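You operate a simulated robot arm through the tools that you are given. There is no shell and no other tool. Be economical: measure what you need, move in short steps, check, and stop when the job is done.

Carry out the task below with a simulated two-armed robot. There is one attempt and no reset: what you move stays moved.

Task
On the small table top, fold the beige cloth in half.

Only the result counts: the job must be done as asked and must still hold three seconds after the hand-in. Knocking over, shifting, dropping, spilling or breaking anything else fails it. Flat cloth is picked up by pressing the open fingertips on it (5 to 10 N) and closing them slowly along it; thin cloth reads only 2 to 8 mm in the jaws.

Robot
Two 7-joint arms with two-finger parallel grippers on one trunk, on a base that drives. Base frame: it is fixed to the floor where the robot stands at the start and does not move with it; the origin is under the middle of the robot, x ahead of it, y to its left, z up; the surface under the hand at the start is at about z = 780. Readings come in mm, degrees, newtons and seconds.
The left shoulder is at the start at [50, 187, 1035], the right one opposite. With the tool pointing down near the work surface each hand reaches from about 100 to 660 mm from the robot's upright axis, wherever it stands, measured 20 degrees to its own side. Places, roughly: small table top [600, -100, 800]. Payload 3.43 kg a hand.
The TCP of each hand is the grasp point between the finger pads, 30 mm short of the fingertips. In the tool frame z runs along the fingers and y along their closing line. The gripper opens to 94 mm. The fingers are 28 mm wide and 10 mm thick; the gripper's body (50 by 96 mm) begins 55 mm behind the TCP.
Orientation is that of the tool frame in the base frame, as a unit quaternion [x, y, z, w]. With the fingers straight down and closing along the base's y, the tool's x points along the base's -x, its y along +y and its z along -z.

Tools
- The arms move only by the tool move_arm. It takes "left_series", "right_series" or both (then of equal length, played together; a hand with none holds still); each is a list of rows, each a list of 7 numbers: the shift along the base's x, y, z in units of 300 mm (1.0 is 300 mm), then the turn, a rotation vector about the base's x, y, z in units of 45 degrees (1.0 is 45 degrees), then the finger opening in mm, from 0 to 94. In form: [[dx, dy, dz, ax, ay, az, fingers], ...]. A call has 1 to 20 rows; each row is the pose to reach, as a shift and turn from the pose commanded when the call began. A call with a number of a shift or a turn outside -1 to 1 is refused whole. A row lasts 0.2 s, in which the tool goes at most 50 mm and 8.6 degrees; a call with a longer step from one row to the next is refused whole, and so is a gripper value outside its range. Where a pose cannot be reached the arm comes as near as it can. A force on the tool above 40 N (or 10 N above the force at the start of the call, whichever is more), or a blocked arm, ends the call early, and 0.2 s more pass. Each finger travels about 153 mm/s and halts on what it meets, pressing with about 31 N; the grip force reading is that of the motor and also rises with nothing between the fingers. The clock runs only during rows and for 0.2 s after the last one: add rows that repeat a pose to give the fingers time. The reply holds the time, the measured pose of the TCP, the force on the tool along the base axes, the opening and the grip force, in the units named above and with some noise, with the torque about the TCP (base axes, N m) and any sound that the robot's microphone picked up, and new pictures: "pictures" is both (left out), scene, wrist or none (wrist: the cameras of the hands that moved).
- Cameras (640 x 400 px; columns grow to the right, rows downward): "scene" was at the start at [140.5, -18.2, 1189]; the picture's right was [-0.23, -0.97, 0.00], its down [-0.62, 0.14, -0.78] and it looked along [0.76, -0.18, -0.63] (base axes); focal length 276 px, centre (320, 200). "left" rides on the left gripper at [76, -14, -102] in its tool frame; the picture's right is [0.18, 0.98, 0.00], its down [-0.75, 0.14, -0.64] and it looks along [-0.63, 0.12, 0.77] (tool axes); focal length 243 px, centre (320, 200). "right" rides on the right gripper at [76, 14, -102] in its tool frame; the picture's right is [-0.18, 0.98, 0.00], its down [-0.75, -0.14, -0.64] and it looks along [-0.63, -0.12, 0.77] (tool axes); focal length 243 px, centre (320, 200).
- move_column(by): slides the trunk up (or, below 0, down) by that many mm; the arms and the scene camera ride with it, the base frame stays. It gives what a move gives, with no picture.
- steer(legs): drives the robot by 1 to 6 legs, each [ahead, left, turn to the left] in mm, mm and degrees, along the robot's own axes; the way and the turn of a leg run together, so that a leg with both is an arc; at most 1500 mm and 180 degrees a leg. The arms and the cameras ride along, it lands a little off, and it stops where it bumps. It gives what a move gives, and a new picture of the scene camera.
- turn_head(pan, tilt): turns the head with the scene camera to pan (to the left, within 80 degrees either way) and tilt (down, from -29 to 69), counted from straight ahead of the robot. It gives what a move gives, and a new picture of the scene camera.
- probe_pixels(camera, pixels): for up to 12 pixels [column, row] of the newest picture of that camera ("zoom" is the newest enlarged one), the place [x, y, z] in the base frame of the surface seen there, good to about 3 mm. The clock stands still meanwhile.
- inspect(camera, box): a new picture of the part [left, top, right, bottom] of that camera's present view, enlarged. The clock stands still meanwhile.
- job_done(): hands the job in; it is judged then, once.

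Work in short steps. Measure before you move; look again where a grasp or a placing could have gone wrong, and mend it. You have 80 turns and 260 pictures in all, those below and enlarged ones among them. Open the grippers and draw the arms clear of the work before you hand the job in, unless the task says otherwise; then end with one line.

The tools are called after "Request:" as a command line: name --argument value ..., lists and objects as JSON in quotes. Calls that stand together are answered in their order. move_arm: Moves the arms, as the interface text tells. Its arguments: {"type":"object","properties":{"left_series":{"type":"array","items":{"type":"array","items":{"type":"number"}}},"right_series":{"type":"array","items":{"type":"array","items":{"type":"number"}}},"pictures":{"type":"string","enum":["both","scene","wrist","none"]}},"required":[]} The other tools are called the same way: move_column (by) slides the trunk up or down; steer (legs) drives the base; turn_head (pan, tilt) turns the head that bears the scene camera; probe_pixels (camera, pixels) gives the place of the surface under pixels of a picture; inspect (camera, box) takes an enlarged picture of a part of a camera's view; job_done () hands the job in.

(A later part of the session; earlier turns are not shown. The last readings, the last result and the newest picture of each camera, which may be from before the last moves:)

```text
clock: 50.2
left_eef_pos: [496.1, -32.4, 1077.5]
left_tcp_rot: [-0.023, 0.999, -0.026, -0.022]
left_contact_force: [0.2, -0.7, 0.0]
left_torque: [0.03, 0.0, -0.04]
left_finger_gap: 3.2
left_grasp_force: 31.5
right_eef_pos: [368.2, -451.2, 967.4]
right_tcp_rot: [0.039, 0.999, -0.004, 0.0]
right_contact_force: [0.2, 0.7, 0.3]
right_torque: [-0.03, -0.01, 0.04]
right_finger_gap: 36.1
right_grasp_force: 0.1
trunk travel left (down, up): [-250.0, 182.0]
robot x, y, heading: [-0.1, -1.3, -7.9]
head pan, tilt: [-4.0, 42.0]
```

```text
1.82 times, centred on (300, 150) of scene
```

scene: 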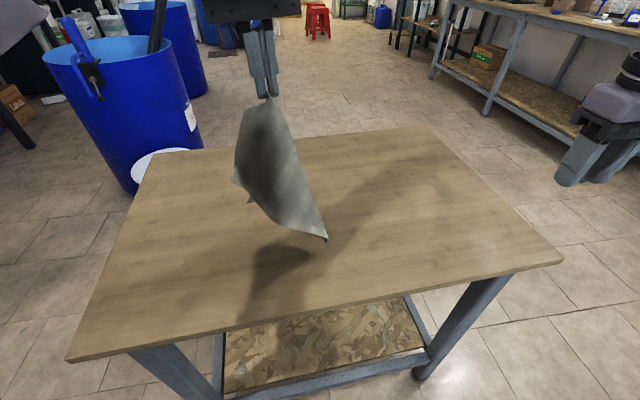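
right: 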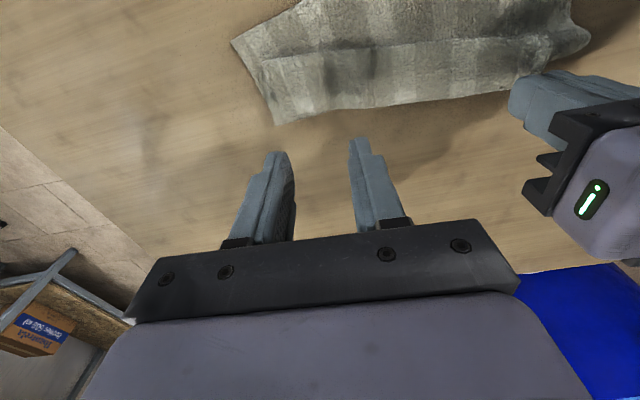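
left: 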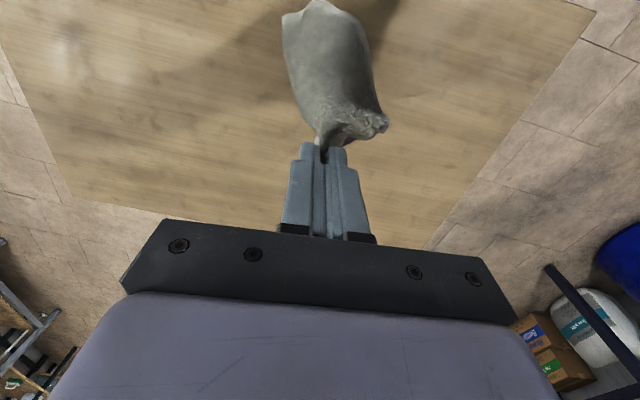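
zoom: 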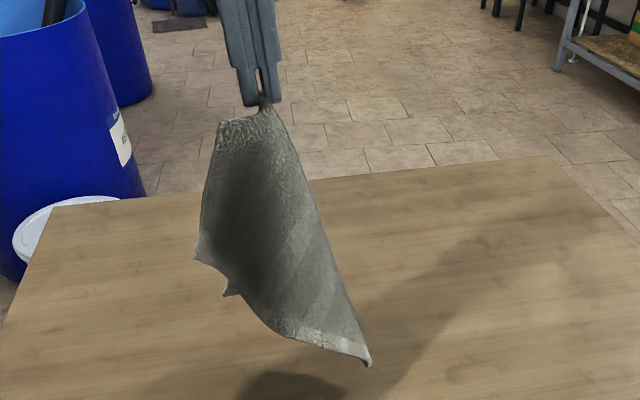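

The cloth hangs folded on its diagonal, with the opposite corner C hanging free at (326,238). If both hands hold A and C, I can lay the cloth out taut. I measure C and the outline.

Request:
probe_pixels --camera "scene" --pixels '[[325, 237], [320, 228], [312, 205], [300, 170], [285, 130], [300, 228], [250, 200], [235, 181], [270, 165], [245, 112], [275, 218]]'

Request:
inspect --camera "scene" --box '[220, 160, 350, 250]'

```text
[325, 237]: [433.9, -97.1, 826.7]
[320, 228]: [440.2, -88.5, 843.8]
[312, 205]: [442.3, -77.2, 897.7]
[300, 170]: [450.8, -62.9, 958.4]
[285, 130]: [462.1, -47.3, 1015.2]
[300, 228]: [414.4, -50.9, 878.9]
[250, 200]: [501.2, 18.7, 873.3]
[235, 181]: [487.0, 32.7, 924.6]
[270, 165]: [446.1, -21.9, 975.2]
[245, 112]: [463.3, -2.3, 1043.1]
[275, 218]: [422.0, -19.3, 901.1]
```

```text
4.44 times, centred on (285, 205) of scene
```

zoom: 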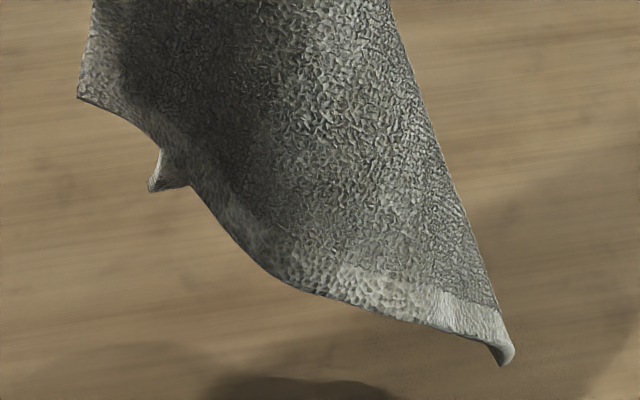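

C hangs at (434,-97,827), with the fold edge rising to the left. I turn the right hand 90° so that it closes along x, staying well to the right for now.

Request:
move_arm --right_series '[[0.01, 0.03, -0.01, 0, 0, 0.16, 60], [0.02, 0.06, -0.02, 0, 0, 0.33, 60], [0.03, 0.1, -0.03, 0, 0, 0.5, 60], [0.05, 0.14, -0.04, 0, 0, 0.66, 60], [0.06, 0.17, -0.05, 0, 0, 0.83, 60], [0.08, 0.2, -0.06, 0, 0, 1.0, 60]]' --pictures "none"

Request:
move_arm --right_series '[[0.01, 0.0, 0, 0, 0, 0.16, 60], [0.02, 0.0, 0, 0, 0, 0.33, 60], [0.03, 0.02, 0, 0, 0, 0.5, 60], [0.05, 0.04, 0, 0, 0, 0.66, 60], [0.06, 0.06, 0, 0, 0, 0.83, 60], [0.08, 0.08, 0, 0, 0, 1.0, 60], [0.08, 0.08, 0, 0, 0, 1.0, 60]]'

```text
clock: 51.6
left_eef_pos: [495.3, -32.2, 1078.2]
left_tcp_rot: [-0.024, 0.999, -0.026, -0.022]
left_contact_force: [0.2, 0.0, -0.1]
left_torque: [0.03, 0.02, 0.0]
left_finger_gap: 3.6
left_grasp_force: 31.4
right_eef_pos: [383.8, -376.4, 955.5]
right_tcp_rot: [-0.249, 0.969, -0.004, 0.001]
right_contact_force: [-0.2, -0.1, -0.5]
right_torque: [-0.01, -0.02, -0.01]
right_finger_gap: 59.9
right_grasp_force: 0.1
right hand out of reach, approached as far as the arm can: row 4, 5, 6
trunk travel left (down, up): [-250.0, 182.0]
robot x, y, heading: [0.3, -0.4, -7.9]
head pan, tilt: [-4.0, 42.0]
```

```text
clock: 53.2
left_eef_pos: [494.0, -32.2, 1078.0]
left_tcp_rot: [-0.024, 0.999, -0.025, -0.021]
left_contact_force: [0.1, 0.9, -1.0]
left_torque: [-0.01, 0.01, -0.03]
left_finger_gap: 3.3
left_grasp_force: 31.0
right_eef_pos: [281.1, -223.4, 960.5]
right_tcp_rot: [-0.593, 0.805, -0.006, 0.003]
right_contact_force: [0.5, -0.5, -0.2]
right_torque: [0.0, 0.01, -0.02]
right_finger_gap: 59.9
right_grasp_force: 0.1
right hand out of reach, approached as far as the arm can: row 1, 2, 3, 4, 5, 6, 7
trunk travel left (down, up): [-250.0, 182.0]
robot x, y, heading: [-1.6, -3.1, -8.2]
head pan, tilt: [-4.0, 42.0]
```

scene: 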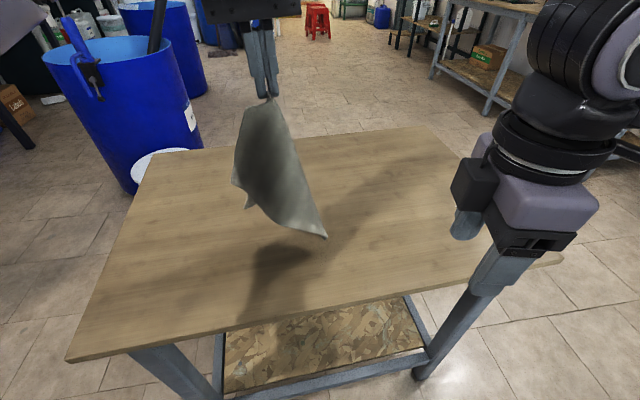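
right: 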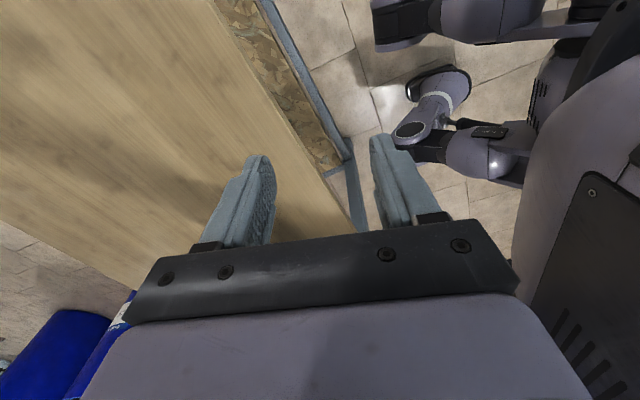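

Right-hand yaw is limited, so I return it to its normal orientation; I'll let C rest on the table instead and pinch it from above.

Request:
move_arm --right_series '[[0.03, -0.05, 0, 0, 0, -0.14, 50], [0.06, -0.1, 0, 0, 0, -0.28, 50], [0.1, -0.15, 0, 0, 0, -0.43, 50], [0.15, -0.18, 0, 0, 0, -0.57, 50], [0.2, -0.2, 0, 0, 0, -0.71, 50], [0.25, -0.2, 0, 0, 0, -0.86, 50]]' --pictures "none"

Request:
move_arm --right_series '[[0.03, 0, 0, 0, 0, -0.14, 40], [0.06, 0, 0, 0, 0, -0.28, 40], [0.1, 0, 0, 0, 0, -0.43, 40], [0.14, 0, 0, 0, 0, -0.57, 40], [0.18, 0, 0, 0, 0, -0.71, 40], [0.22, 0, 0, 0, 0, -0.86, 40], [0.22, 0, 0, 0, 0, -0.86, 40]]' --left_series '[[0.0, 0.05, -0.05, 0, 0, 0, 0], [0.0, 0.1, -0.1, 0, 0, 0, 0], [0.0, 0.15, -0.15, 0, 0, 0, 0], [0.0, 0.2, -0.2, 0, 0, 0, 0], [0.0, 0.25, -0.25, 0, 0, 0, 0], [0.0, 0.3, -0.3, 0, 0, 0, 0], [0.0, 0.33, -0.33, 0, 0, 0, 0]]' --pictures "scene"

Request:
inspect --camera "scene" --box '[180, 100, 400, 260]'

```text
clock: 54.6
left_eef_pos: [494.5, -32.4, 1078.0]
left_tcp_rot: [-0.024, 0.999, -0.026, -0.021]
left_contact_force: [-0.4, 0.1, 0.0]
left_torque: [0.03, -0.01, -0.06]
left_finger_gap: 3.1
left_grasp_force: 30.9
right_eef_pos: [358.2, -277.4, 967.8]
right_tcp_rot: [-0.301, 0.954, -0.004, 0.002]
right_contact_force: [0.7, -0.7, 0.8]
right_torque: [-0.02, 0.0, 0.01]
right_finger_gap: 49.9
right_grasp_force: 0.0
trunk travel left (down, up): [-250.0, 182.0]
robot x, y, heading: [1.0, 0.8, -8.0]
head pan, tilt: [-4.0, 42.0]
```

```text
clock: 56.2
left_eef_pos: [495.2, 68.2, 978.5]
left_tcp_rot: [-0.024, 0.999, -0.026, -0.022]
left_contact_force: [0.3, 0.3, 0.4]
left_torque: [0.01, -0.04, -0.03]
left_finger_gap: 3.0
left_grasp_force: 31.4
right_eef_pos: [423.0, -278.9, 969.2]
right_tcp_rot: [0.031, 1.0, -0.005, 0.001]
right_contact_force: [-0.2, 1.2, -0.3]
right_torque: [0.02, 0.04, 0.02]
right_finger_gap: 40.0
right_grasp_force: 0.0
trunk travel left (down, up): [-250.0, 182.0]
robot x, y, heading: [-1.2, 2.6, -8.3]
head pan, tilt: [-4.0, 42.0]
```

scene: 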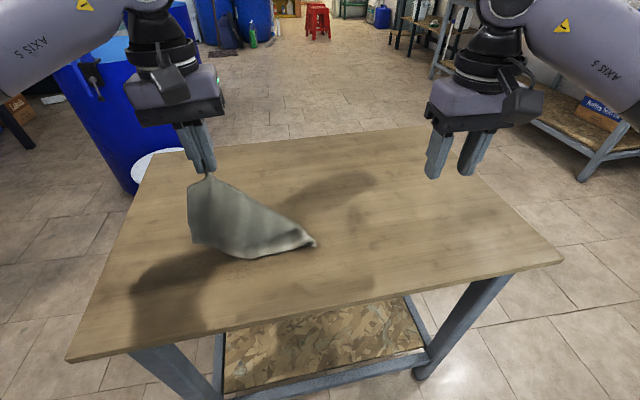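

```text
2.50 times, centred on (290, 180) of scene
```

zoom: 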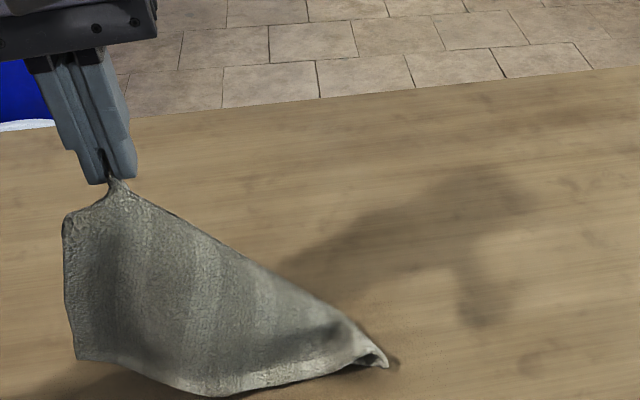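

C now rests on the table at about (312,243). I measure the area around it for the pinch.

Request:
probe_pixels --camera "scene" --pixels '[[313, 244], [307, 242], [300, 236], [292, 230], [290, 248], [280, 235], [300, 246], [320, 250], [200, 240], [192, 190]]'

Request:
inspect --camera "scene" --box '[265, 215, 329, 255]'

```text
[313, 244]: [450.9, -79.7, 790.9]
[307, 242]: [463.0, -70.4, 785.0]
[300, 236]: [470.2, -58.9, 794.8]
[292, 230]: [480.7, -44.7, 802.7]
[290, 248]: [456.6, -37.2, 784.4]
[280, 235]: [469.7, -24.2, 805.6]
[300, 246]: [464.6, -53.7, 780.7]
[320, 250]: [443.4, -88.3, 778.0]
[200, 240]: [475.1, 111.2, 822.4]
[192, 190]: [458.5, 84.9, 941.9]
```

```text
10.00 times, centred on (297, 235) of scene
```

zoom: 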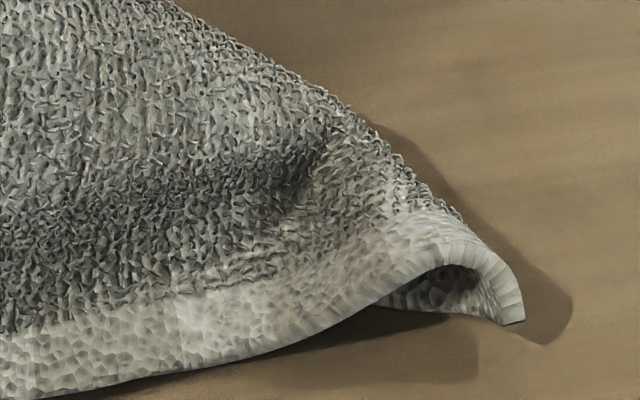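

The corner C forms a small arch near (460,-70). I bring the right hand above it and then down to pinch the arch.

Request:
move_arm --right_series '[[0.02, 0.1, -0.06, 0, 0, 0, 46], [0.04, 0.2, -0.12, 0, 0, 0, 46], [0.06, 0.3, -0.18, 0, 0, 0, 46], [0.08, 0.4, -0.24, 0, 0, 0, 46], [0.1, 0.5, -0.3, 0, 0, 0, 46], [0.12, 0.6, -0.36, 0, 0, 0, 46], [0.14, 0.697, -0.397, 0, 0, 0, 46], [0.14, 0.697, -0.397, 0, 0, 0, 46]]'

```text
clock: 58.0
left_eef_pos: [494.5, 67.2, 978.6]
left_tcp_rot: [-0.024, 0.999, -0.026, -0.021]
left_contact_force: [0.4, 0.0, -0.7]
left_torque: [0.04, 0.03, -0.06]
left_finger_gap: 3.1
left_grasp_force: 31.2
right_eef_pos: [464.9, -68.9, 850.6]
right_tcp_rot: [0.031, 1.0, -0.004, 0.001]
right_contact_force: [0.3, -0.4, 0.3]
right_torque: [0.0, -0.01, -0.01]
right_finger_gap: 45.9
right_grasp_force: 0.0
trunk travel left (down, up): [-250.0, 182.0]
robot x, y, heading: [-0.9, 1.4, -8.0]
head pan, tilt: [-4.0, 42.0]
```

scene: 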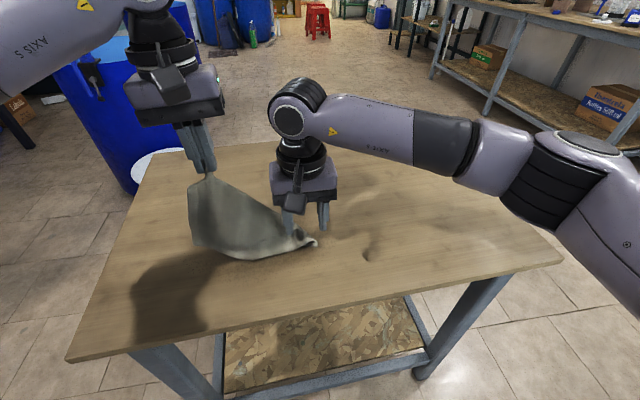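
right: 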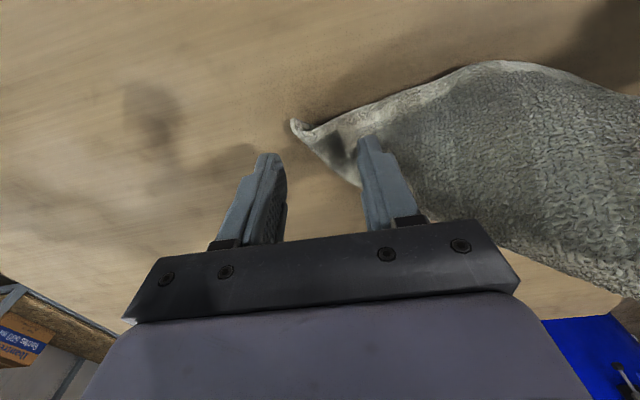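

C's tip at (293,123) lies between the fingers. I descend with a slight pull back and close slowly.

Request:
move_arm --right_series '[[-0.02, -0.01, -0.04, 0, 0, 0, 46], [-0.02, -0.01, -0.08, 0, 0, 0, 46], [-0.02, -0.01, -0.1, 0, 0, 0, 46], [-0.02, -0.01, -0.116, 0, 0, 0, 46], [-0.02, -0.01, -0.12, 0, 0, 0, 42], [-0.02, -0.01, -0.12, 0, 0, 0, 37], [-0.02, -0.01, -0.12, 0, 0, 0, 32], [-0.02, -0.01, -0.12, 0, 0, 0, 27], [-0.02, -0.01, -0.12, 0, 0, 0, 22], [-0.02, -0.01, -0.12, 0, 0, 0, 17], [-0.02, -0.01, -0.12, 0, 0, 0, 12], [-0.02, -0.01, -0.12, 0, 0, 0, 6], [-0.02, -0.01, -0.12, 0, 0, 0, 0], [-0.02, -0.01, -0.12, 0, 0, 0, 0]]'

```text
clock: 61.0
left_eef_pos: [494.2, 66.9, 980.3]
left_tcp_rot: [-0.025, 0.999, -0.026, -0.022]
left_contact_force: [0.8, -0.3, -0.4]
left_torque: [0.0, -0.01, -0.05]
left_finger_gap: 3.3
left_grasp_force: 30.9
right_eef_pos: [459.8, -69.9, 814.2]
right_tcp_rot: [0.03, 1.0, -0.004, 0.002]
right_contact_force: [-0.1, 3.6, 11.4]
right_torque: [0.13, -0.11, 0.06]
right_finger_gap: 5.3
right_grasp_force: 30.6
trunk travel left (down, up): [-250.0, 182.0]
robot x, y, heading: [1.2, 1.6, -7.9]
head pan, tilt: [-4.0, 42.0]
```

scene: 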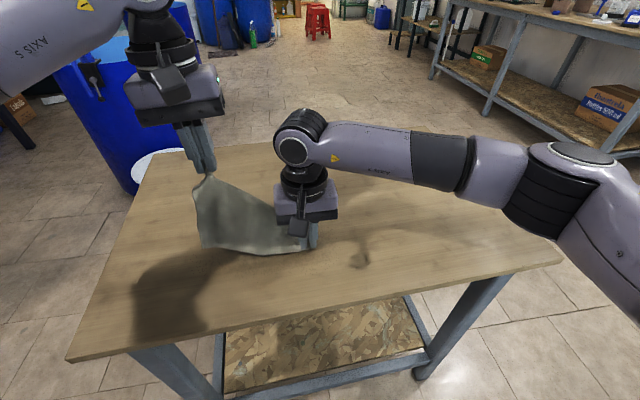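
right: 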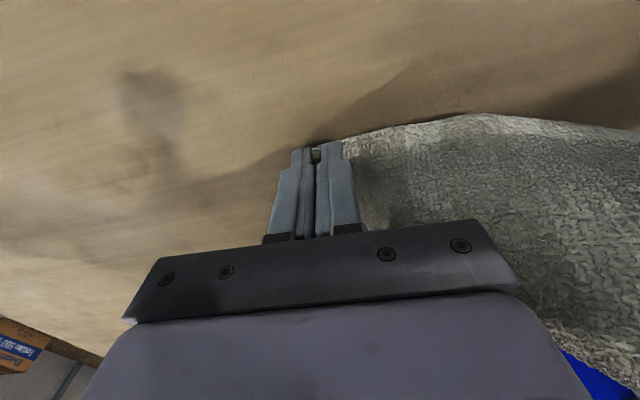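

C is held (5.3 mm). I raise the right hand level with the left and spread the hands to stretch the diagonal.

Request:
move_arm --right_series '[[0.01, -0.02, 0.07, 0, 0, 0, 0], [0.02, -0.05, 0.15, 0, 0, 0, 0], [0.03, -0.09, 0.23, 0, 0, 0, 0], [0.04, -0.13, 0.31, 0, 0, 0, 0], [0.05, -0.17, 0.39, 0, 0, 0, 0], [0.06, -0.21, 0.47, 0, 0, 0, 0], [0.07, -0.25, 0.553, 0, 0, 0, 0], [0.08, -0.3, 0.553, 0, 0, 0, 0], [0.08, -0.3, 0.553, 0, 0, 0, 0]]'

Request:
inspect --camera "scene" --box '[170, 110, 390, 260]'

```text
clock: 63.0
left_eef_pos: [495.1, 66.1, 980.1]
left_tcp_rot: [-0.024, 0.999, -0.026, -0.023]
left_contact_force: [0.4, -0.2, 0.2]
left_torque: [0.0, -0.01, -0.01]
left_finger_gap: 3.2
left_grasp_force: 30.7
right_eef_pos: [483.0, -161.7, 981.1]
right_tcp_rot: [0.03, 1.0, -0.004, 0.001]
right_contact_force: [0.4, 1.7, 0.7]
right_torque: [0.02, 0.0, 0.02]
right_finger_gap: 4.8
right_grasp_force: 31.3
trunk travel left (down, up): [-250.0, 182.0]
robot x, y, heading: [-2.0, 0.6, -7.8]
head pan, tilt: [-4.0, 42.0]
```

scene: 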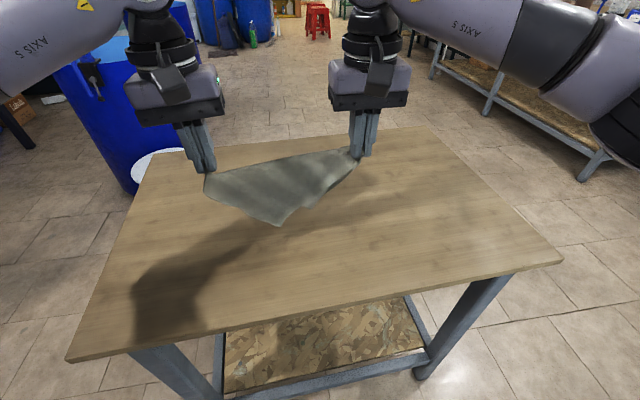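
right: 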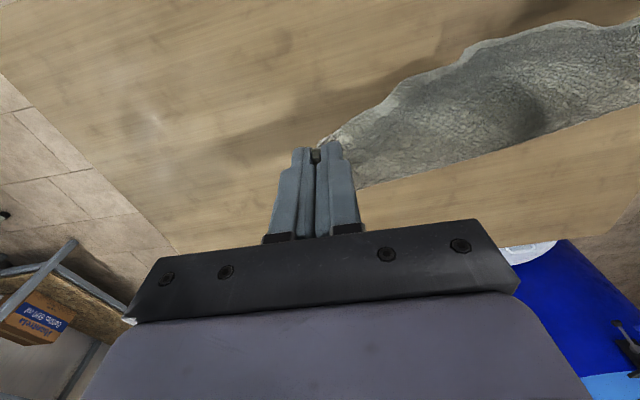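

```text
2.67 times, centred on (280, 185) of scene
```

zoom: 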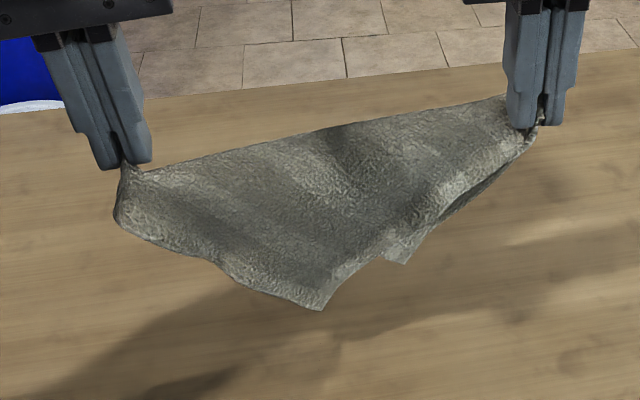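

The diagonal is stretched, with the two free corners hanging at zoom (320,308) and (400,262), separate from each other. I lay the cloth down with these flaps trailing towards the robot.

Request:
move_arm --left_series '[[-0.06, 0, -0.03, 0, 0, 0, 0], [-0.12, 0, -0.06, 0, 0, 0, 0], [-0.19, 0, -0.09, 0, 0, 0, 0], [-0.25, 0, -0.117, 0, 0, 0, 0], [-0.25, 0, -0.13, 0, 0, 0, 0], [-0.19, 0, -0.14, 0, 0, 0, 0], [-0.12, 0, -0.15, 0, 0, 0, 0], [-0.06, 0, -0.17, 0, 0, 0, 0], [0.0, 0, -0.21, 0, 0, 0, 0], [0.05, 0, -0.245, 0, 0, 0, 0], [0.093, 0, -0.285, 0, 0, 0, 0], [0.13, 0, -0.345, 0, 0, 0, 0], [0.173, 0, -0.413, 0, 0, 0, 0], [0.19, 0, -0.465, 0, 0, 0, 0], [0.207, 0, -0.513, 0, 0, 0, 0], [0.233, 0, -0.52, 0, 0, 0, 0], [0.233, 0, -0.52, 0, 0, 0, 0]]' --right_series '[[-0.06, 0, -0.03, 0, 0, 0, 0], [-0.12, 0, -0.06, 0, 0, 0, 0], [-0.19, 0, -0.09, 0, 0, 0, 0], [-0.25, 0, -0.117, 0, 0, 0, 0], [-0.25, 0, -0.13, 0, 0, 0, 0], [-0.19, 0, -0.14, 0, 0, 0, 0], [-0.12, 0, -0.15, 0, 0, 0, 0], [-0.06, 0, -0.17, 0, 0, 0, 0], [0.0, 0, -0.21, 0, 0, 0, 0], [0.05, 0, -0.245, 0, 0, 0, 0], [0.093, 0, -0.285, 0, 0, 0, 0], [0.13, 0, -0.345, 0, 0, 0, 0], [0.173, 0, -0.413, 0, 0, 0, 0], [0.19, 0, -0.465, 0, 0, 0, 0], [0.207, 0, -0.513, 0, 0, 0, 0], [0.233, 0, -0.52, 0, 0, 0, 0], [0.233, 0, -0.52, 0, 0, 0, 0]]'

Request:
inspect --camera "scene" --box '[200, 170, 400, 295]'

```text
clock: 66.6
left_eef_pos: [563.4, 68.1, 824.7]
left_tcp_rot: [-0.024, 0.999, -0.026, -0.022]
left_contact_force: [-0.6, -0.8, -0.8]
left_torque: [0.01, 0.06, 0.0]
left_finger_gap: 3.4
left_grasp_force: 31.5
right_eef_pos: [554.0, -161.9, 822.3]
right_tcp_rot: [0.031, 1.0, -0.004, 0.001]
right_contact_force: [-0.6, 0.8, 1.1]
right_torque: [0.04, -0.02, 0.02]
right_finger_gap: 4.9
right_grasp_force: 32.0
trunk travel left (down, up): [-250.0, 182.0]
robot x, y, heading: [1.3, -2.9, -8.0]
head pan, tilt: [-4.0, 42.0]
```

scene: 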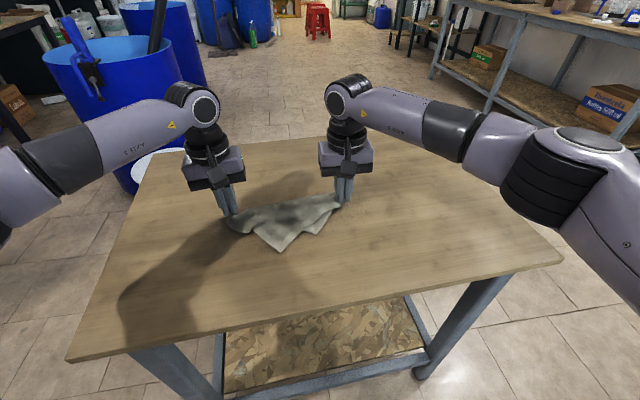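
right: 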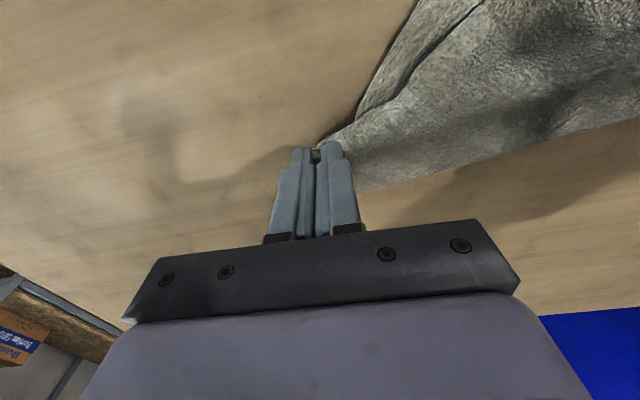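
left: 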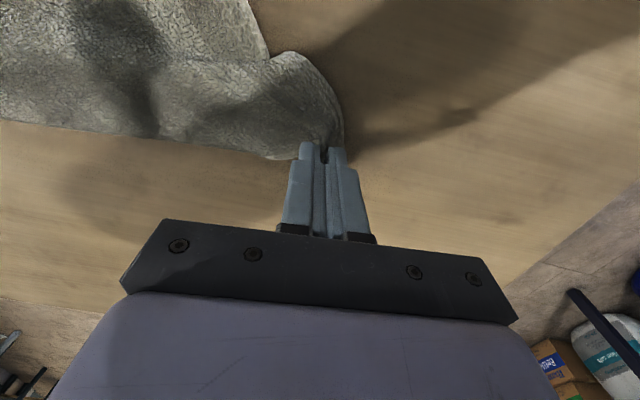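

```text
3.20 times, centred on (300, 232) of scene
```

zoom: 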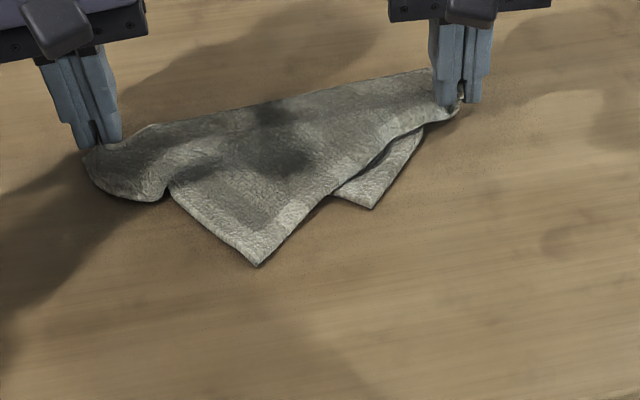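

Both free corners now lie exposed on the table: one at zoom (257,265) and D at (370,208). I measure them, then let the right hand release C and take D.

Request:
probe_pixels --camera "zoom" --pixels '[[370, 205], [380, 185], [345, 195], [365, 195], [415, 145], [400, 150], [257, 262], [255, 240], [180, 195], [320, 200]]'

Request:
move_arm --right_series '[[0, 0, -0.015, 0, 0, 0, 10], [0, 0, -0.015, 0, 0, 0, 25], [0, 0, -0.015, 0, 0, 0, 40], [0, 0, 0.05, 0, 0, 0, 40], [0, 0, 0.15, 0, 0, 0, 40], [0, -0.03, 0.25, 0, 0, 0, 40], [0, -0.06, 0.3, 0, 0, 0, 40]]'

Request:
inspect --camera "scene" --box '[200, 170, 400, 295]'

```text
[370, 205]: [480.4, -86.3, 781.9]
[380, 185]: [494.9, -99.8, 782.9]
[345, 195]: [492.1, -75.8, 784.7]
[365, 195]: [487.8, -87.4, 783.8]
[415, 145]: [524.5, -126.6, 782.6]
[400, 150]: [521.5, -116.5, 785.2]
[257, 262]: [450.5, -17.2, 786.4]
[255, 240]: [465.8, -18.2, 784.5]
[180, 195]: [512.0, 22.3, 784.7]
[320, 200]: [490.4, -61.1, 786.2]
```

```text
clock: 68.2
left_eef_pos: [564.7, 68.8, 823.8]
left_tcp_rot: [-0.025, 0.999, -0.026, -0.022]
left_contact_force: [0.0, -0.8, -0.3]
left_torque: [0.02, -0.02, 0.0]
left_finger_gap: 3.3
left_grasp_force: 31.2
right_eef_pos: [555.5, -179.9, 913.9]
right_tcp_rot: [0.032, 0.999, -0.006, 0.002]
right_contact_force: [0.5, -0.4, -0.6]
right_torque: [0.0, -0.01, 0.02]
right_finger_gap: 39.9
right_grasp_force: 0.0
trunk travel left (down, up): [-250.0, 182.0]
robot x, y, heading: [-1.5, -0.6, -7.9]
head pan, tilt: [-4.0, 42.0]
```

scene: 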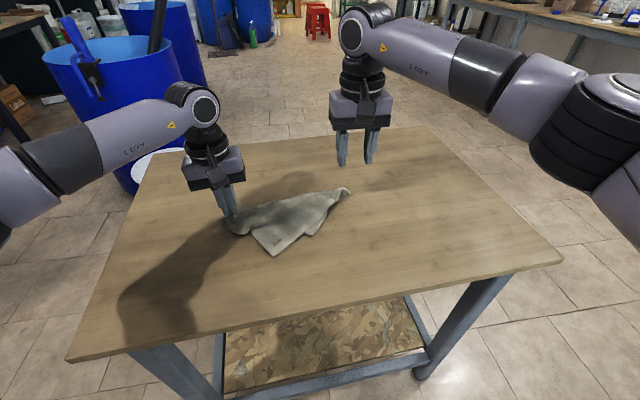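
right: 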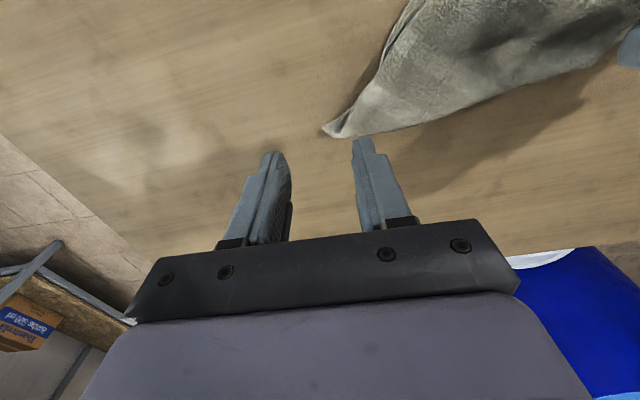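

```text
3.20 times, centred on (300, 232) of scene
```

zoom: 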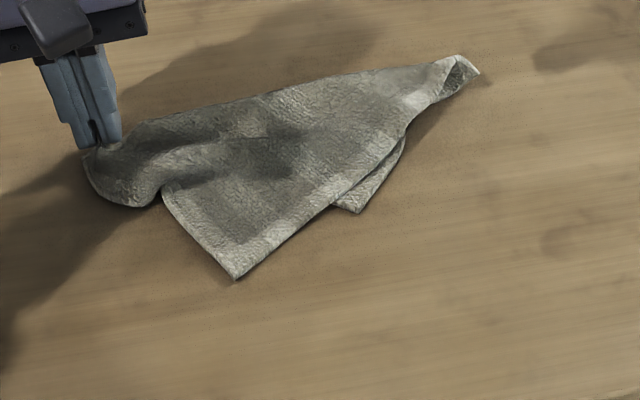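

The top-layer edge from B (235,280) to C (470,65) is now easy to reach: left can take B and right can take C. I measure both corners.

Request:
probe_pixels --camera "zoom" --pixels '[[236, 277], [238, 255], [225, 245], [262, 250], [470, 72], [455, 65], [440, 65], [435, 95], [410, 90], [200, 215], [300, 215]]'

Request:
inspect --camera "right" --box '[290, 40, 450, 140]'

Request:
probe_pixels --camera "zoom" --pixels '[[130, 370], [180, 375], [200, 330], [280, 340], [250, 240], [330, 250], [330, 120]]'

```text
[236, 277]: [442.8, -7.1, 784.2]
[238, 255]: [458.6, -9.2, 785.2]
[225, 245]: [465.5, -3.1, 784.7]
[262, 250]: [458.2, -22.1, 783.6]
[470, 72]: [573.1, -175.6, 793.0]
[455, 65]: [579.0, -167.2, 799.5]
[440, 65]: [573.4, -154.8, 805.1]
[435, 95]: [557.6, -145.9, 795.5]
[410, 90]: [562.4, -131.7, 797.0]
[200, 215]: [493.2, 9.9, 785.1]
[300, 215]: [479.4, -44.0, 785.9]
```

```text
4.00 times, centred on (370, 90) of right
```

zoom: 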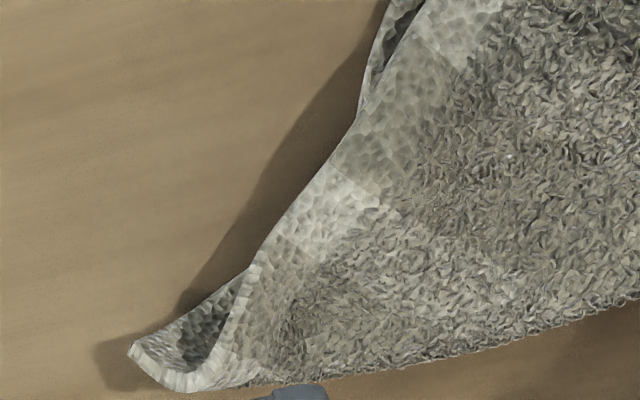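

```text
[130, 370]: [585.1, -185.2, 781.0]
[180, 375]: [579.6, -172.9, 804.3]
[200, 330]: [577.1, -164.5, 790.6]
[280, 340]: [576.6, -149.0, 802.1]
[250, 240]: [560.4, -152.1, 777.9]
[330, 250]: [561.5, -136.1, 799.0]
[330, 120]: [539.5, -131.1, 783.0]
```

I release A with the left hand and bring it above B (≈457,-10), while the right hand goes above C (≈571,-164).

Request:
move_arm --left_series '[[0, 0, 0, 0, 0, 0, 15], [0, 0, 0, 0, 0, 0, 36], [0, 0, 0.1, 0, 0, 0, 40], [-0.05, -0.03, 0.2, 0, 0, 0, 40], [-0.15, -0.1, 0.25, 0, 0, 0, 40], [-0.25, -0.18, 0.22, 0, 0, 0, 40], [-0.33, -0.25, 0.16, 0, 0, 0, 40], [-0.36, -0.263, 0.087, 0, 0, 0, 40], [-0.36, -0.263, 0.087, 0, 0, 0, 40]]' --right_series '[[0, 0, 0, 0, 0, 0, 40], [0, 0, 0, 0, 0, 0, 40], [0, 0, 0, 0, 0, 0, 40], [0, 0, 0, 0, 0, 0, 40], [0.01, 0.01, -0.05, 0, 0, 0, 40], [0.03, 0.03, -0.1, 0, 0, 0, 40], [0.05, 0.05, -0.15, 0, 0, 0, 40], [0.053, 0.053, -0.2, 0, 0, 0, 40], [0.053, 0.053, -0.2, 0, 0, 0, 40]]'

```text
clock: 70.2
left_eef_pos: [456.2, -10.0, 850.7]
left_tcp_rot: [-0.025, 0.999, -0.026, -0.022]
left_contact_force: [-0.8, 0.6, 0.1]
left_torque: [-0.02, -0.03, -0.03]
left_finger_gap: 39.9
left_grasp_force: 0.0
right_eef_pos: [571.0, -163.9, 853.1]
right_tcp_rot: [0.031, 1.0, -0.004, 0.001]
right_contact_force: [0.2, 0.4, 0.0]
right_torque: [0.01, -0.01, -0.01]
right_finger_gap: 40.2
right_grasp_force: 0.1
trunk travel left (down, up): [-250.0, 182.0]
robot x, y, heading: [-2.4, -2.1, -7.7]
head pan, tilt: [-4.0, 42.0]
```

scene: 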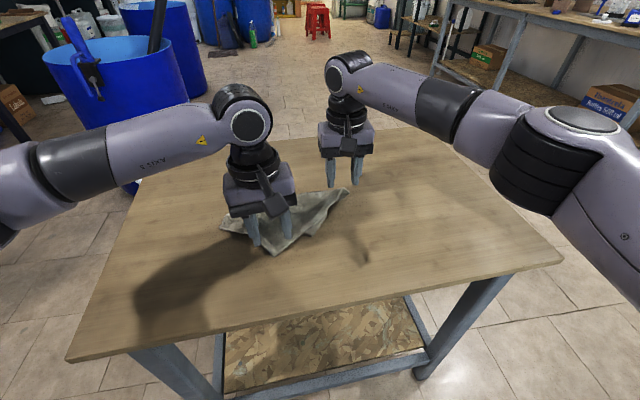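
right: 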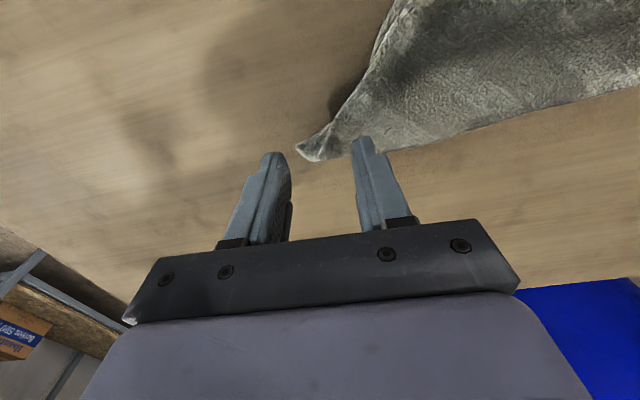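
left: 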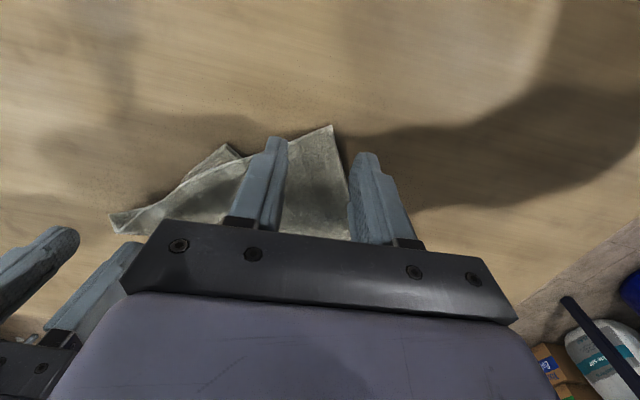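

Corner B appears at (332,126) in the left view, C at (302,150) in the right view. I check their positions before descending.

Request:
probe_pixels --camera "left" --pixels '[[331, 130], [320, 150], [345, 165], [300, 150]]'

Request:
probe_pixels --camera "right" --pixels '[[303, 150], [320, 150], [335, 140], [330, 125], [318, 158], [345, 125]]'

```text
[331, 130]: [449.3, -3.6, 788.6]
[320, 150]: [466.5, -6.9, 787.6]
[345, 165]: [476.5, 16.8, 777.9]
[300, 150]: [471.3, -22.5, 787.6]
```

```text
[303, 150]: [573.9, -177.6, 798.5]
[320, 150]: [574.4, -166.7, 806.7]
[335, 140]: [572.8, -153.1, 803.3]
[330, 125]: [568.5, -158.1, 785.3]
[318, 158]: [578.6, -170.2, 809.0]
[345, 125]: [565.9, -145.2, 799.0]
```

I fine-tune: left to (466,-11) with a 26 mm opening, right stays at (571,-165). Then I descend and close slowly.

Request:
move_arm --left_series '[[0.033, -0.003, -0.04, 0, 0, 0, 26], [0.033, -0.003, -0.08, 0, 0, 0, 26], [0.033, -0.003, -0.1, 0, 0, 0, 26], [0.033, -0.003, -0.113, 0, 0, 0, 26], [0.033, -0.003, -0.12, 0, 0, 0, 26], [0.033, -0.003, -0.123, 0, 0, 0, 24], [0.033, -0.003, -0.123, 0, 0, 0, 21], [0.033, -0.003, -0.123, 0, 0, 0, 18], [0.033, -0.003, -0.123, 0, 0, 0, 15], [0.033, -0.003, -0.123, 0, 0, 0, 12], [0.033, -0.003, -0.123, 0, 0, 0, 9], [0.033, -0.003, -0.123, 0, 0, 0, 6], [0.033, -0.003, -0.123, 0, 0, 0, 3], [0.033, -0.003, -0.123, 0, 0, 0, 0], [0.033, -0.003, -0.123, 0, 0, 0, 0]]' --right_series '[[0, -0.003, -0.04, 0, 0, 0, 40], [0, -0.003, -0.08, 0, 0, 0, 40], [0, -0.003, -0.1, 0, 0, 0, 40], [0, -0.003, -0.12, 0, 0, 0, 40], [0, -0.003, -0.128, 0, 0, 0, 40], [0, -0.003, -0.13, 0, 0, 0, 36], [0, -0.003, -0.13, 0, 0, 0, 32], [0, -0.003, -0.13, 0, 0, 0, 28], [0, -0.003, -0.13, 0, 0, 0, 24], [0, -0.003, -0.13, 0, 0, 0, 20], [0, -0.003, -0.13, 0, 0, 0, 15], [0, -0.003, -0.13, 0, 0, 0, 10], [0, -0.003, -0.13, 0, 0, 0, 5], [0, -0.003, -0.13, 0, 0, 0, 0], [0, -0.003, -0.13, 0, 0, 0, 0]]' --pictures "wrist"

```text
clock: 73.4
left_eef_pos: [465.3, -11.7, 814.3]
left_tcp_rot: [-0.024, 0.999, -0.025, -0.021]
left_contact_force: [0.9, -1.1, 6.0]
left_torque: [0.0, -0.07, -0.02]
left_finger_gap: 2.8
left_grasp_force: 31.5
right_eef_pos: [569.8, -162.2, 815.6]
right_tcp_rot: [0.03, 1.0, -0.004, 0.002]
right_contact_force: [0.1, 3.4, 10.2]
right_torque: [0.21, 0.0, -0.03]
right_finger_gap: 6.6
right_grasp_force: 30.5
trunk travel left (down, up): [-250.0, 182.0]
robot x, y, heading: [0.1, 0.7, -8.0]
head pan, tilt: [-4.0, 42.0]
```

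right: 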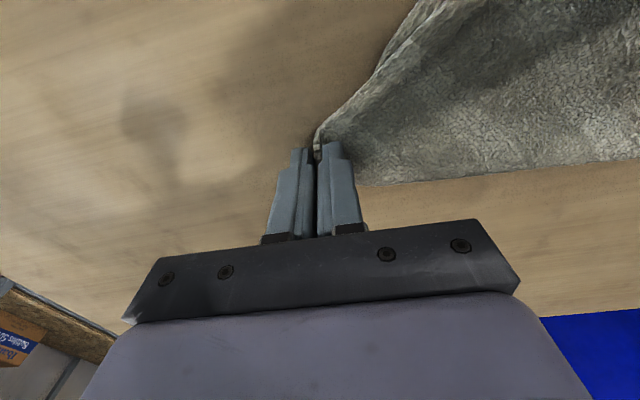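
left: 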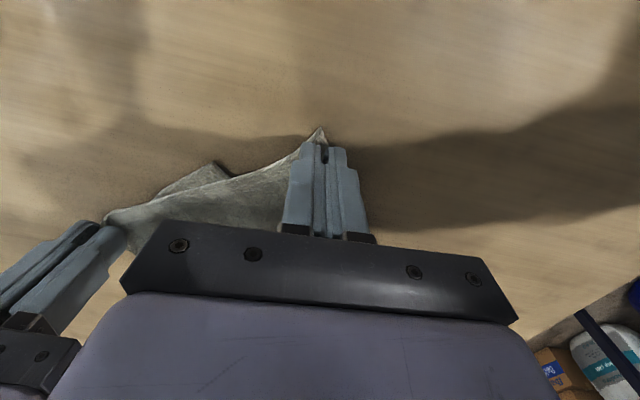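

Both corners are held (2.8 and 6.6 mm). I lift both and bring the edge BC parallel to y so that the cloth hangs open.

Request:
move_arm --left_series '[[0.0, 0.0, 0.07, 0, 0, 0, 0], [0.0, 0.0, 0.15, 0, 0, 0, 0], [0.01, 0.02, 0.23, 0, 0, 0, 0], [0.02, 0.05, 0.32, 0, 0, 0, 0], [0.03, 0.08, 0.41, 0, 0, 0, 0], [0.04, 0.11, 0.5, 0, 0, 0, 0], [0.05, 0.14, 0.583, 0, 0, 0, 0], [0.05, 0.16, 0.583, 0, 0, 0, 0], [0.05, 0.16, 0.583, 0, 0, 0, 0]]' --right_series '[[0.0, 0.0, 0.07, 0, 0, 0, 0], [-0.02, 0.0, 0.15, 0, 0, 0, 0], [-0.06, 0.0, 0.23, 0, 0, 0, 0], [-0.11, 0.0, 0.32, 0, 0, 0, 0], [-0.16, 0.0, 0.41, 0, 0, 0, 0], [-0.21, 0.0, 0.5, 0, 0, 0, 0], [-0.26, 0.0, 0.583, 0, 0, 0, 0], [-0.267, 0.0, 0.583, 0, 0, 0, 0], [-0.267, 0.0, 0.583, 0, 0, 0, 0]]'

Request:
inspect --camera "scene" --box '[200, 110, 400, 260]'

```text
clock: 75.4
left_eef_pos: [480.6, 36.0, 987.0]
left_tcp_rot: [-0.024, 0.999, -0.028, -0.022]
left_contact_force: [-0.3, -19.9, -0.1]
left_torque: [-0.63, 0.04, -0.27]
left_finger_gap: 3.2
left_grasp_force: 31.0
right_eef_pos: [489.4, -163.4, 989.5]
right_tcp_rot: [0.03, 1.0, -0.002, 0.002]
right_contact_force: [0.2, 20.6, -0.6]
right_torque: [0.65, -0.01, 0.01]
right_finger_gap: 6.9
right_grasp_force: 30.9
trunk travel left (down, up): [-250.0, 182.0]
robot x, y, heading: [-1.5, -0.6, -7.8]
head pan, tilt: [-4.0, 42.0]
```

scene: 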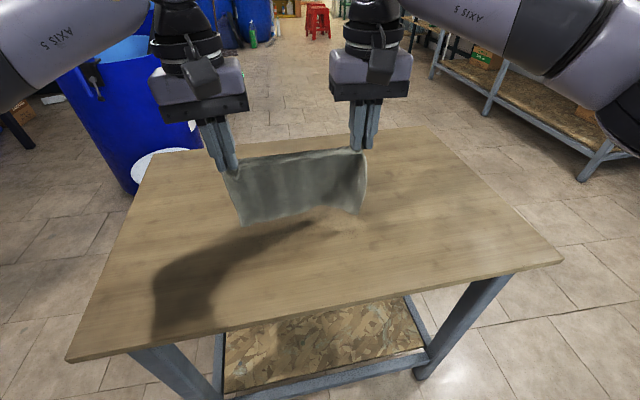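
right: 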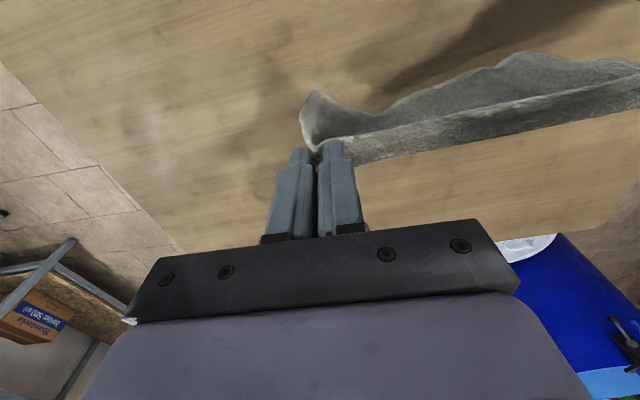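
left: 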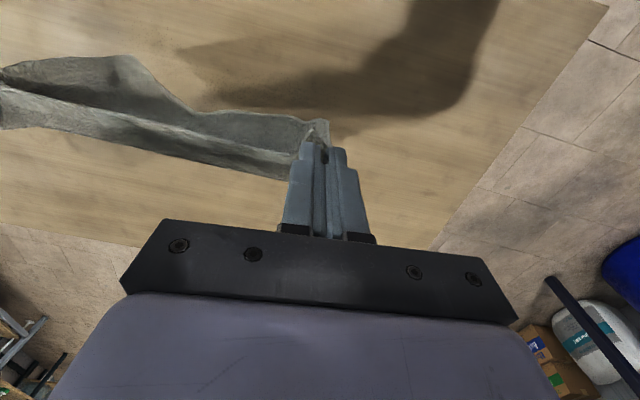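

```text
2.67 times, centred on (300, 185) of scene
```

zoom: 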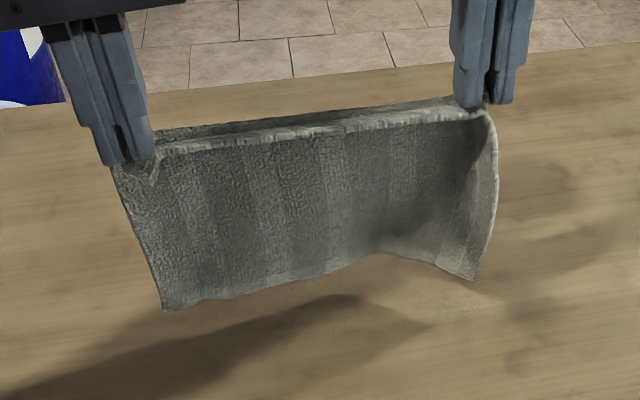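

The cloth now hangs open as a rectangle from edge BC. I measure the lower edge before laying the lower half down and folding the upper half over.

Request:
probe_pixels --camera "zoom" --pixels '[[170, 303], [230, 293], [300, 275], [380, 248], [430, 262], [470, 274], [300, 200], [300, 140], [490, 180], [140, 220]]'

```text
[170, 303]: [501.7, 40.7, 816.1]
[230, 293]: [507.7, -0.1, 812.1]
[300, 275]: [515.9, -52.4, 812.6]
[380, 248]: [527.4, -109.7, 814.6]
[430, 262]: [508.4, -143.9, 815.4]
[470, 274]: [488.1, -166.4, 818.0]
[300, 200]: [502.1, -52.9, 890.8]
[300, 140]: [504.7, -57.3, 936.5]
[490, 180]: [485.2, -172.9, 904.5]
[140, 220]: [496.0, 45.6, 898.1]
```

The bottom edge is bowed slightly, so I first lay the whole cloth out flat, trailing it away from the robot, keeping both grips.

Request:
move_arm --left_series '[[-0.08, -0.005, -0.02, 0, 0, 0, 0], [-0.16, -0.005, -0.04, 0, 0, 0, 0], [-0.233, -0.005, -0.067, 0, 0, 0, 0], [-0.233, -0.005, -0.1, 0, 0, 0, 0], [-0.233, -0.005, -0.13, 0, 0, 0, 0], [-0.2, -0.005, -0.167, 0, 0, 0, 0], [-0.15, -0.005, -0.215, 0, 0, 0, 0], [-0.1, -0.005, -0.265, 0, 0, 0, 0], [-0.05, -0.005, -0.315, 0, 0, 0, 0], [0.0, -0.005, -0.365, 0, 0, 0, 0], [0.05, -0.005, -0.415, 0, 0, 0, 0], [0.1, -0.005, -0.465, 0, 0, 0, 0], [0.15, -0.005, -0.51, 0, 0, 0, 0], [0.19, -0.005, -0.535, 0, 0, 0, 0], [0.22, -0.005, -0.545, 0, 0, 0, 0], [0.25, -0.005, -0.547, 0, 0, 0, 0], [0.25, -0.005, -0.547, 0, 0, 0, 0]]' --right_series '[[-0.08, 0.005, -0.02, 0, 0, 0, 0], [-0.16, 0.005, -0.04, 0, 0, 0, 0], [-0.233, 0.005, -0.067, 0, 0, 0, 0], [-0.233, 0.005, -0.1, 0, 0, 0, 0], [-0.233, 0.005, -0.13, 0, 0, 0, 0], [-0.2, 0.005, -0.167, 0, 0, 0, 0], [-0.15, 0.005, -0.215, 0, 0, 0, 0], [-0.1, 0.005, -0.265, 0, 0, 0, 0], [-0.05, 0.005, -0.315, 0, 0, 0, 0], [0.0, 0.005, -0.365, 0, 0, 0, 0], [0.05, 0.005, -0.415, 0, 0, 0, 0], [0.1, 0.005, -0.465, 0, 0, 0, 0], [0.15, 0.005, -0.51, 0, 0, 0, 0], [0.19, 0.005, -0.535, 0, 0, 0, 0], [0.22, 0.005, -0.545, 0, 0, 0, 0], [0.25, 0.005, -0.547, 0, 0, 0, 0], [0.25, 0.005, -0.547, 0, 0, 0, 0]]'

Request:
inspect --camera "scene" --box '[200, 170, 400, 295]'

```text
clock: 79.0
left_eef_pos: [557.0, 34.3, 823.2]
left_tcp_rot: [-0.023, 0.999, -0.026, -0.021]
left_contact_force: [-1.0, -13.6, -0.9]
left_torque: [-0.49, 0.02, -0.19]
left_finger_gap: 2.7
left_grasp_force: 31.4
right_eef_pos: [566.0, -161.2, 825.2]
right_tcp_rot: [0.03, 1.0, -0.003, 0.001]
right_contact_force: [-0.4, 13.9, 0.0]
right_torque: [0.49, -0.01, 0.01]
right_finger_gap: 6.7
right_grasp_force: 30.8
trunk travel left (down, up): [-250.0, 182.0]
robot x, y, heading: [-4.2, -1.0, -8.0]
head pan, tilt: [-4.0, 42.0]
```

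scene: 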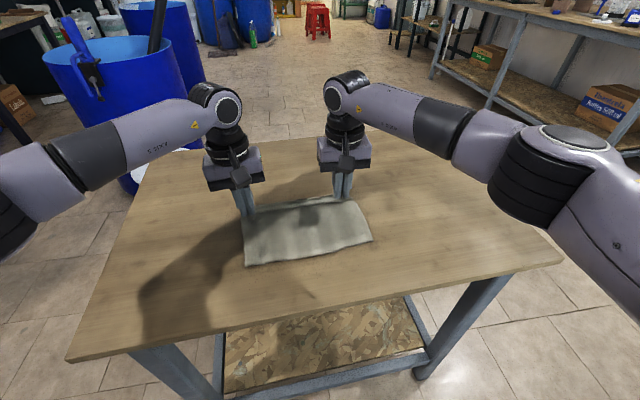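
right: 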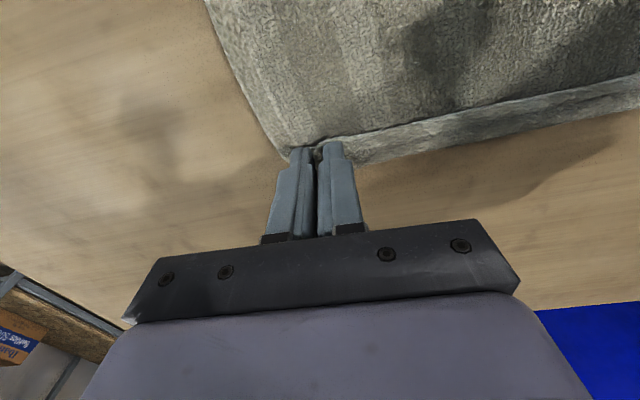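
left: 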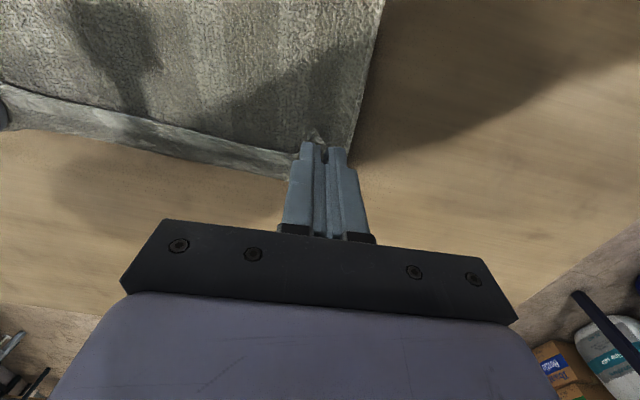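

```text
3.20 times, centred on (300, 232) of scene
```

zoom: 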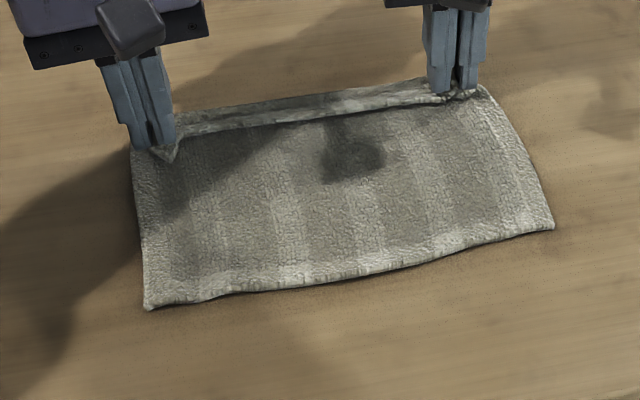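

The cloth is now flat again, with the held edge turned toward the robot, which is the right sense for the fold. I measure the near edge and the lip.

Request:
probe_pixels --camera "zoom" --pixels '[[150, 303], [345, 276], [548, 224], [135, 155], [485, 90], [300, 125], [300, 105], [165, 155], [300, 200]]'

```text
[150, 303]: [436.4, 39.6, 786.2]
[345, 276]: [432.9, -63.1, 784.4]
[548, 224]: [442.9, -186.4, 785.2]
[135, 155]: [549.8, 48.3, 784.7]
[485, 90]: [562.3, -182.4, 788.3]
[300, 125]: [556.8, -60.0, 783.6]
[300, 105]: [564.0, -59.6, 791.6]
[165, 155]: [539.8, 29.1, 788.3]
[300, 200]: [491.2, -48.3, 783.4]
```

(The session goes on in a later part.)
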